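You operate a simulated robot arm through the tools that you are given. There is no shell and no other tool. Be economical: measure what you need, move in short steps, check, and stop when the job is done.

The job below is to be done with a simulated robot arm. You get a single attempt, and the scene is never put back.

Task
Put the pipe from the top of the corner bench in the yellow bucket there.
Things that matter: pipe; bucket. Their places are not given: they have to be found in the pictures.

The check looks at the end state, three seconds after you hand in, the way a careful person would. Anything else that was tipped, shoved, dropped, spilled or broken makes it a failure.

Robot
A 7-joint arm with a two-finger parallel gripper, fixed in place. Base frame: the origin is at the foot of the arm, x ahead of it, y to its left, z up; the work surface is at about z = 0. Readings come in mm, rad, newtons and seconds.
With the tool pointing down near the work surface it reaches from about 220 to 580 mm from the base axis. Its first joint turns from -1.152 to 1.152 rad. Payload 2.5 kg.
Tool frame: the origin (TCP) lies between the finger pads and is the grasp point; the fingertips stand 23 mm ahead of it; z points along the fingers, y is the line along which they close. The gripper opens to 94 mm. The fingers are 38 mm wide and 10 mm thick; the gripper's body (54 by 96 mm) begins 39 mm behind the TCP.
Orientation is that of the tool frame in the base frame, as [roll, pitch, yaw] about the fixed x, y, z axes, in that order (R = Rz(yaw) Ry(pitch) Rx(roll)). With the fingers straight down and closing along the base's y, the tool's x points along the base's -x, its y along +y and its z along -z.

Tools
- The arm moves only by the tool jog_arm. Its argument "moves" is a list of rows, each an object of numbers (a shift or turn left out is 0, a gripper value left out holds the last): "x", "y", "z": the shift along the tool's x, y, z in mm; "yaw": the turn about the tool's z in rad; "claw": the finger opening in mm, from 0 to 94. In form: [{"x": .., "y": .., "z": .., "yaw": .., "claw": ..}, ...]. A call has 1 to 10 rows; each row shifts and turns the commanded pose from where the row before left it, along the tool's axes as they then stand. Rows are played at 5 a second. More than 50 mm and 0.15 rad between two rows, or a gripper value outside its range, and nothing of the call is played. A pose out of reach is approached as far as the arm can. The call stops where the force on the tool passes 40 N (or 10 N more than at its start, if that is more) or the arm is blocked; 0.2 s more then pass. Each finger travels about 108 mm/s and halts on what it meets, pressing with about 22 N; the grip force reading is that of the motor and also rises with nothing between the fingers. The clock runs only during rows and for 0.2 s after the last one: add rows that do not move to give the fingers time. The reply holds the time, the measured pose of the TCP, the force on the tool along the base axes, the opening and the grip force, in the units named above and with some noise.
- Cameras (640 x 400 px; columns grow to the right, rows downward): "scene" is fixed at [114.8, -401, 548.4]; the picture's right is [0.91, -0.41, 0.00], its down [-0.19, -0.42, -0.89] and it looks along [0.37, 0.81, -0.46] (base axes); focal length 318 px, centre (320, 200). "wrist" rides on the gripper at [-39, 0, -44] in the tool frame; the picture's right is [0.00, -1.00, 0.00], its down [0.97, 0.00, -0.24] and it looks along [0.24, 0.00, 0.97] (tool axes); focal length 218 px, centre (320, 200).
- camera(camera): a new picture of that camera. The clock stands still meanwhile.
- pixel_to_xyz(camera, pixels): for up to 12 pixels [column, row] of the newest picture of that camera ("zoom" is the newest enlarged one), the place [x, y, z] in the base frame of the surface seen there, good to about 2 mm, but the place of the scene camera against the robot may be out by one fixed shift of up to 18 mm in any direction. The clock stands still meanwhile.
- inspect(camera, box): a new picture of the part [left, top, right, bottom] of that camera's present view, enlarged. The clock stands still meanwhile.
- hand_in(): hands the job in; it is judged then, once.

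Keep the steps short. Do not move on a guess: measure, check each grasp and each placing, and mend mistakes. In all there are 60 turns and 22 pictures (those below and enlarged ones count). Leave the gripper open and the arm clear of the work at the hand-in unless told otherwise, and finish with a single line.

The tools are called after "Call:" as a command line: name --argument value ..., lists and objects as JSON in quotes. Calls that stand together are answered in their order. jog_arm: Moves the arm, as the interface text tells. Its arguments: {"type":"object","properties":{"moves":{"type":"array","items":{"type":"object","properties":{"x":{"type":"number"},"y":{"type":"number"},"z":{"type":"number"},"yaw":{"type":"number"},"claw":{"type":"number"}}}}},"required":["moves"]} The other tools are called the same way: camera (camera) takes a picture; pixel_to_xyz (camera, pixels) gives the place of the surface under pixels of a picture; inspect (camera, box) takes an enlarged picture of a part of a camera's view; hand_in () hands the job in.

At the start:

```text
time_s: 0.0
tool_pos: [326.1, -50.7, 402.0]
tool_rot: [-3.141, -0.001, -3.141]
force: [-0.4, -0.3, -0.2]
finger_gap: 94.1
grip_force: 0.0
```

scene: 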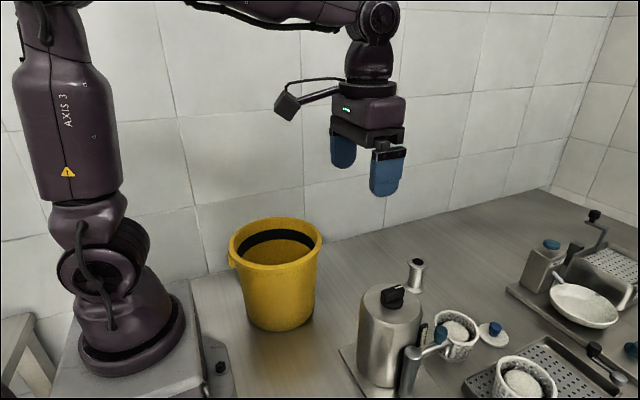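
wrist: 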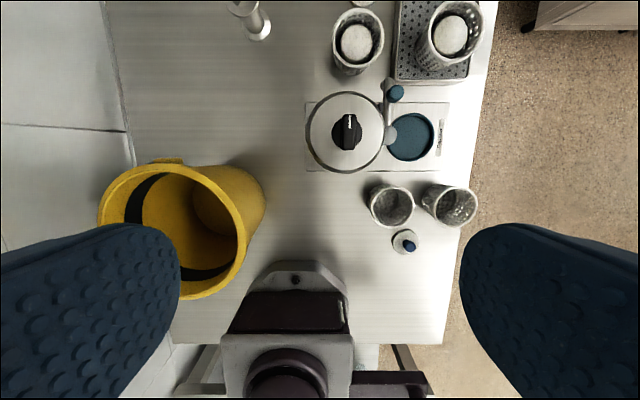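

I see the yellow bucket at scene (277,270). A small flanged metal tube at scene (416,275) and wrist (252,20) may be the pipe. I'll enlarge both views to check.

Call:
inspect --camera "scene" --box '[340, 180, 640, 400]'

Call:
inspect --camera "wrist" --box '[90, 0, 490, 250]'

Call:
pixel_to_xyz --camera "scene" --pixels '[[416, 263], [415, 280], [414, 292], [229, 250], [322, 240], [275, 219], [278, 268], [279, 325], [240, 262]]'

Call:
pixel_to_xyz --camera "wrist" --pixels '[[243, 8], [252, 22], [259, 33], [102, 215], [180, 170], [238, 240], [185, 295], [200, 220], [215, 30], [290, 30], [345, 130]]'

```text
1.82 times, centred on (490, 290) of scene
```

zoom: 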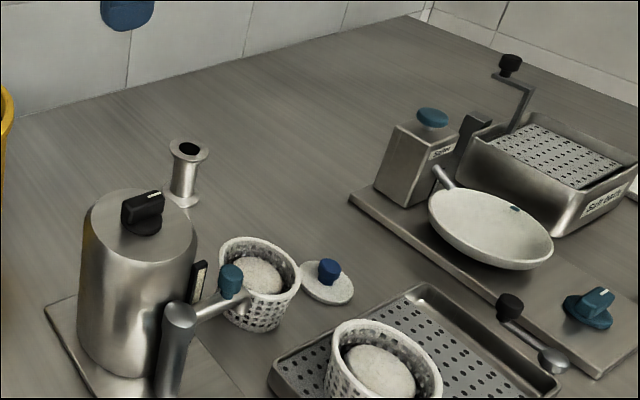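

```text
1.60 times, centred on (290, 125) of wrist
```

zoom: 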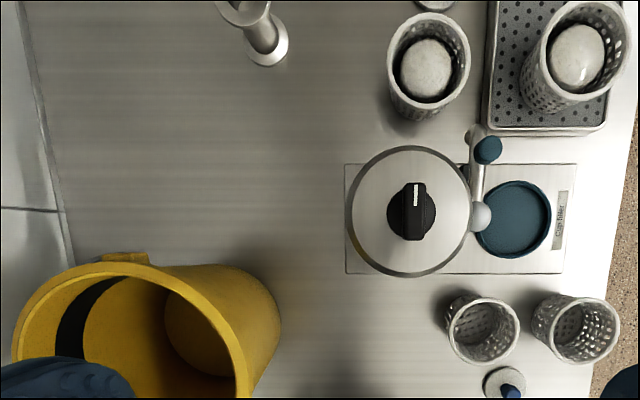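

```text
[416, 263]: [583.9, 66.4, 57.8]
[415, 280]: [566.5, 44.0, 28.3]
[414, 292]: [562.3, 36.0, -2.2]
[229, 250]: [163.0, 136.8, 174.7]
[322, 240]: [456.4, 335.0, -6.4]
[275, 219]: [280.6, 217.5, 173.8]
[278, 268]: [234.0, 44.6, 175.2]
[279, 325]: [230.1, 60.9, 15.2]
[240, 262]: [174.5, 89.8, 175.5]
```

```text
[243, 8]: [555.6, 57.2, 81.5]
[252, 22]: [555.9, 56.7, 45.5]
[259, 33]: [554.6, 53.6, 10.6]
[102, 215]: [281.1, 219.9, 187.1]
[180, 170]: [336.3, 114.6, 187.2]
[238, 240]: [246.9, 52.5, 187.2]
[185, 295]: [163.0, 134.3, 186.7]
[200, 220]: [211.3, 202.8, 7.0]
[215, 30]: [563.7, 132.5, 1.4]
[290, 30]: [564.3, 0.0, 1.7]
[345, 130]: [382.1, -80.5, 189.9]
```

The pipe is the upright flanged tube near (562, 55), about 85 mm tall. The bucket's rim is at z≈187, centred near (249, 136). Next I'll go ahead and left at height for a closer look at the pipe.

Call:
jog_arm --moves '[{"x": -30, "y": 20, "z": 15}, {"x": -30, "y": 20, "z": 20}, {"x": -30, "y": 20, "z": 20}, {"x": -30, "y": 20, "z": 20}, {"x": -30, "y": 20, "z": 20}, {}]'

Call:
camera --camera "wrist"

```text
time_s: 1.4
tool_pos: [475.3, 49.1, 308.8]
tool_rot: [3.142, -0.001, -3.142]
force: [-0.7, 0.3, 0.2]
finger_gap: 93.7
grip_force: 0.1
```

```text
17 pictures are left
```

wrist: 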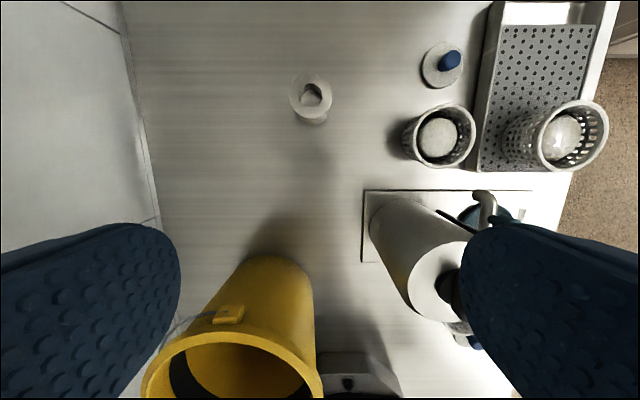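

The pipe now shows at wrist (312,100). I'll measure its top flange, base and height, along with the nearby basket.

Call:
inspect --camera "wrist" --box '[262, 55, 362, 145]'

Call:
pixel_to_xyz --camera "wrist" --pixels '[[291, 95], [331, 95], [311, 75], [311, 113], [312, 121], [312, 125], [311, 95], [404, 130], [438, 105], [295, 88], [326, 88], [424, 65]]'

```text
4.44 times, centred on (312, 100) of wrist
```

zoom: 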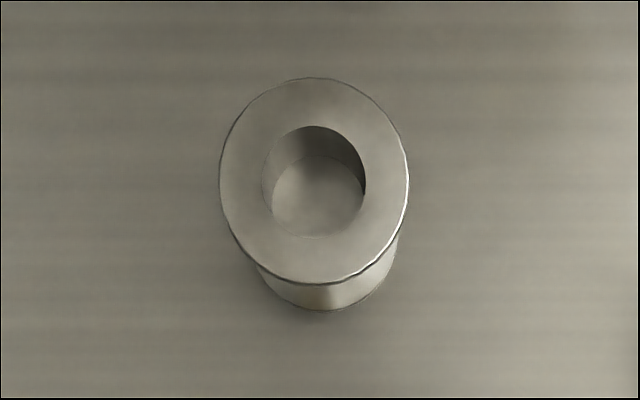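

```text
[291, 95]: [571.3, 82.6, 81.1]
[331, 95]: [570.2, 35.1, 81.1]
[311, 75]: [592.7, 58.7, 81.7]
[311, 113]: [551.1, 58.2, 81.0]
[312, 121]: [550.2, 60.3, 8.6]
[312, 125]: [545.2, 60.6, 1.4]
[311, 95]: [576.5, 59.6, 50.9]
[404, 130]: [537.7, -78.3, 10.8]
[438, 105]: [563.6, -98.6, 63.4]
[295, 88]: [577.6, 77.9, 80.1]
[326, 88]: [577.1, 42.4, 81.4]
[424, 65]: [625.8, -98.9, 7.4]
```

The top flange is centred at (571, 59), about 45 mm wide, with its top at z≈81. I'll grip it at TCP z≈76 so that the pipe hangs below the grip. First I'll move above it at z≈180, which is clear of everything nearby.

Call:
jog_arm --moves '[{"x": -19, "y": 2, "z": 26}, {"x": -19, "y": 2, "z": 26}, {"x": -19, "y": 2, "z": 26}, {"x": -19, "y": 2, "z": 26}, {"x": -19, "y": 2, "z": 24}, {}]'

Call:
camera --camera "wrist"

```text
time_s: 2.8
tool_pos: [570.2, 58.4, 178.8]
tool_rot: [3.141, 0.0, 3.141]
force: [-0.2, -1.2, 0.6]
finger_gap: 94.0
grip_force: 0.2
```

```text
15 pictures are left
```

wrist: 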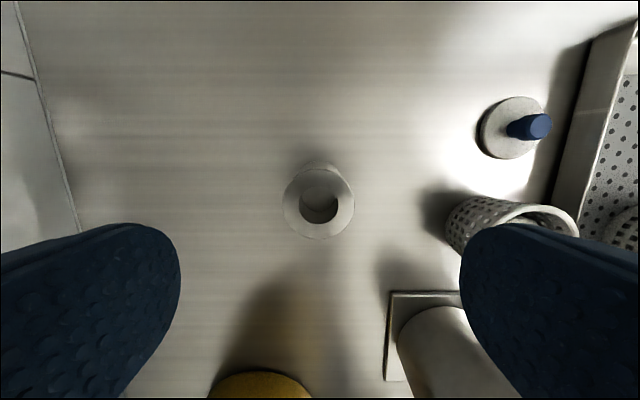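

The reach is fine and the pipe is at wrist (319,203). I'll re-measure it from here before going down.

Call:
pixel_to_xyz --camera "wrist" --pixels '[[285, 203], [353, 203], [319, 171], [319, 236], [319, 229], [450, 235]]'

```text
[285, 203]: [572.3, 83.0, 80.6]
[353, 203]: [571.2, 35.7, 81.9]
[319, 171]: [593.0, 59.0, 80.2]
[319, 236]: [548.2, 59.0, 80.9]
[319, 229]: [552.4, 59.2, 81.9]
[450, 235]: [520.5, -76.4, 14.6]
```

Centre is (571, 59), so the arm is aligned. I'll go straight down 102 mm to z≈76.

Call:
jog_arm --moves '[{"z": 25, "y": 0.6, "x": -0.8}, {"z": 25}, {"z": 22}, {"z": 18}, {"z": 12}, {}]'

```text
time_s: 4.2
tool_pos: [570.1, 59.0, 75.8]
tool_rot: [3.141, -0.001, 3.14]
force: [-0.1, -0.1, -0.1]
finger_gap: 94.0
grip_force: 0.0
```

There was no contact on the way down. Now I'll close the fingers on the flange.

Call:
jog_arm --moves '[{"claw": 60}, {"claw": 50}, {"claw": 40}, {"claw": 36}, {}, {}]'

```text
time_s: 5.6
tool_pos: [570.9, 58.4, 77.7]
tool_rot: [-3.141, 0.001, 3.141]
force: [0.1, -0.2, 0.1]
finger_gap: 49.2
grip_force: 22.1
```

The fingers stopped at 49 mm with 22 N, so they hold the flange. I'll lift slowly and check.

Call:
jog_arm --moves '[{"z": -10, "claw": 30}, {"z": -15}, {"z": -20}, {"z": -20}, {}]'

Call:
camera --camera "scene"

```text
time_s: 6.8
tool_pos: [570.4, 59.9, 140.9]
tool_rot: [3.141, 0.0, 3.141]
force: [-0.1, 0.3, -2.1]
finger_gap: 49.0
grip_force: 21.9
```

```text
14 pictures are left
```

scene: 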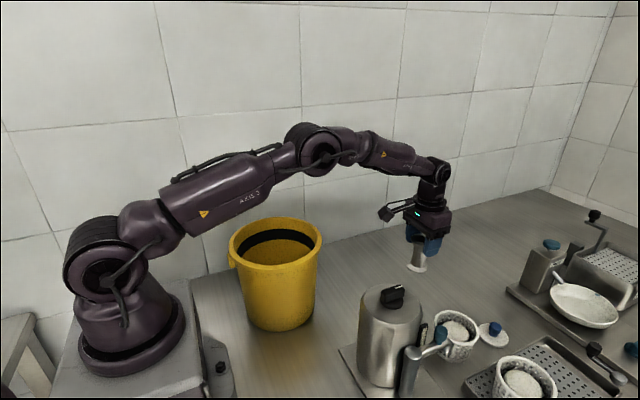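

The pipe is held upright and clear, with a load of about 2 N. A small box sticks out from the gripper at scene (384,213). I'll measure how far it extends, because it has to clear the bucket rim, and locate the rim as well.

Call:
pixel_to_xyz --camera "scene" --pixels '[[384, 213], [392, 209], [417, 214], [415, 232], [435, 222], [417, 268], [383, 219], [437, 245]]'

Call:
jog_arm --moves '[{"z": -30}, {"z": -40}, {"z": -40}, {"z": -40}, {"z": -40}, {}]'

```text
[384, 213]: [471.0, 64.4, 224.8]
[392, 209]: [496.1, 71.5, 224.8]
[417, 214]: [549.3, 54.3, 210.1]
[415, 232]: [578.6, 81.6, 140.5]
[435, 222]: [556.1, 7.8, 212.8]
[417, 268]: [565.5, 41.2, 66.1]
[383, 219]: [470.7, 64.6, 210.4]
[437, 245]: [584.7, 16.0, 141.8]
```

```text
time_s: 8.2
tool_pos: [568.3, 58.1, 333.8]
tool_rot: [-3.14, -0.001, -3.14]
force: [0.1, 0.0, -1.4]
finger_gap: 49.3
grip_force: 22.0
out of reach, approached as far as the arm can: row 5
```

The box reaches about 100 mm toward the base and sits about 65 mm above the TCP. It can't pass the rim, so I'll keep TCP z ≥ 145 over the bucket. Next I'll carry the pipe at height to above the bucket centre.

Call:
jog_arm --moves '[{"x": 20, "y": 5}, {"x": 33, "y": 8}, {"x": 35, "y": 8}, {"x": 35, "y": 8}, {"x": 35, "y": 8}, {"x": 35, "y": 8}, {"x": 35, "y": 9}, {"x": 35, "y": 9}, {"x": 33, "y": 8}, {"x": 20, "y": 6}]'

Call:
camera --camera "scene"

Call:
camera --camera "wrist"

```text
time_s: 10.4
tool_pos: [252.7, 136.1, 332.9]
tool_rot: [-3.141, 0.001, -3.142]
force: [-0.5, 0.6, -2.3]
finger_gap: 48.9
grip_force: 22.5
```

```text
13 pictures are left
```

scene: 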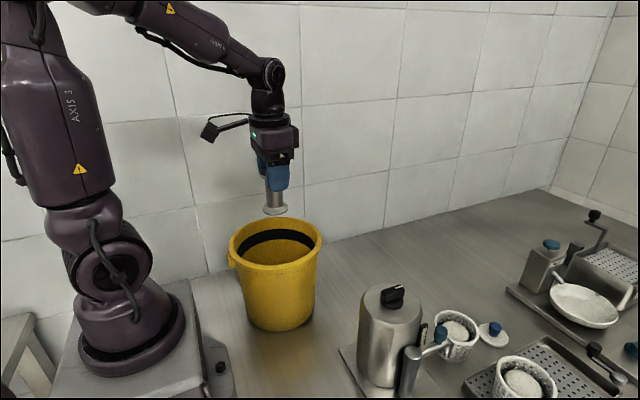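

```text
12 pictures are left
```

wrist: 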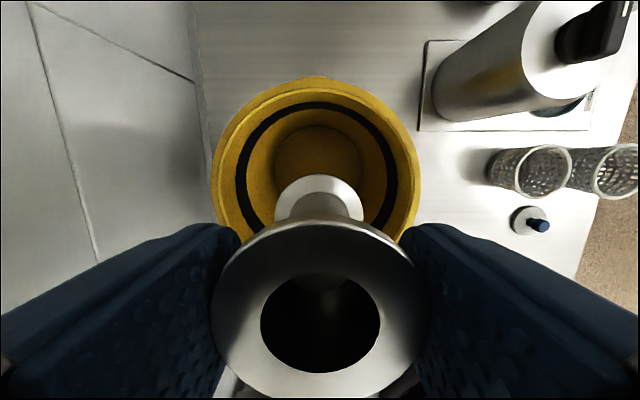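

The pipe hangs straight in the grip over the bucket. I'll confirm the rim and the box from here.

Call:
pixel_to_xyz --camera "wrist" --pixels '[[215, 170], [418, 170], [316, 82], [225, 205], [410, 205], [316, 97], [316, 150], [320, 200], [320, 225]]'

Call:
pixel_to_xyz --camera "scene" --pixels '[[208, 131], [207, 139], [274, 212], [240, 124], [105, 250], [135, 255], [120, 215]]'

```text
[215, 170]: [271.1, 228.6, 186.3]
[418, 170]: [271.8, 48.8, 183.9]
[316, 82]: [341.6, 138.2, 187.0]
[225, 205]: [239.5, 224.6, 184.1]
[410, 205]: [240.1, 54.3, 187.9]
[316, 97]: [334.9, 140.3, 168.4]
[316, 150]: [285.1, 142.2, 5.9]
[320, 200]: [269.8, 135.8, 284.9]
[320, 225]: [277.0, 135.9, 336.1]
```

```text
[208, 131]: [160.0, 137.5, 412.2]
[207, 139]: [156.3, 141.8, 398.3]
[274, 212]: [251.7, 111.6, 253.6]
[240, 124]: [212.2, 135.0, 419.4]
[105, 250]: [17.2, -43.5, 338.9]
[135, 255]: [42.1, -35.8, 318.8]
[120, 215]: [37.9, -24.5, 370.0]
```

The rim is centred at (253, 138) and the arm is within 2 mm of that. I'll lower to TCP z≈148, which leaves the box above the rim and the pipe well inside.

Call:
jog_arm --moves '[{"z": 25, "y": 1}, {"z": 30, "y": 1}, {"z": 30}, {"z": 30}, {"z": 30}, {"z": 25}, {"z": 15}, {}]'

Call:
camera --camera "scene"

```text
time_s: 12.2
tool_pos: [253.3, 138.1, 146.7]
tool_rot: [3.141, 0.001, -3.141]
force: [0.0, -0.2, -2.2]
finger_gap: 49.3
grip_force: 21.8
```

```text
11 pictures are left
```

scene: 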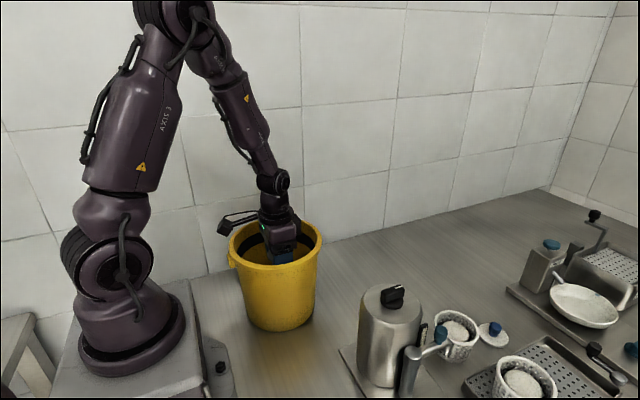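

The pipe is inside the bucket and nothing touches. I'll go down 10 mm more, then open gently to 76 mm to release the pipe.

Call:
jog_arm --moves '[{"z": 10}, {}, {"claw": 76}, {}, {}, {}]'

```text
time_s: 13.6
tool_pos: [251.9, 138.4, 135.8]
tool_rot: [-3.141, 0.0, 3.141]
force: [0.3, 0.3, -0.6]
finger_gap: 76.0
grip_force: 0.1
```

The load has gone, so the pipe is released. I'll rise straight up and look.

Call:
jog_arm --moves '[{"z": -20}, {"z": -30}, {"z": -35}, {"z": -35}, {"z": -35}, {"z": -35}, {"z": -20, "claw": 94}, {}]'

Call:
camera --camera "wrist"

Call:
camera --camera "scene"

```text
time_s: 15.4
tool_pos: [253.9, 137.5, 347.8]
tool_rot: [-3.141, 0.001, -3.141]
force: [0.1, -0.8, -0.3]
finger_gap: 94.0
grip_force: 0.1
```

```text
10 pictures are left
```

wrist: 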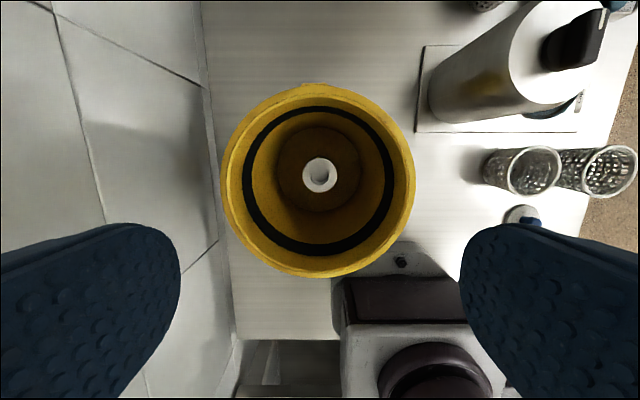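

```text
9 pictures are left
```

scene: 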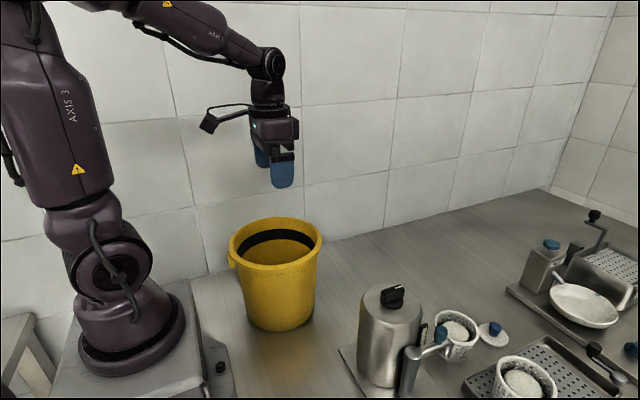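

The pipe stands in the bucket at wrist (320,175). The bucket and everything else are where they were, and the arm is clear with the gripper open, so I'm handing in.

Call:
hand_in

```text
The job is handed in.
```

The pipe is standing upright in the yellow bucket, nothing else was disturbed, the gripper is open and the arm is clear.
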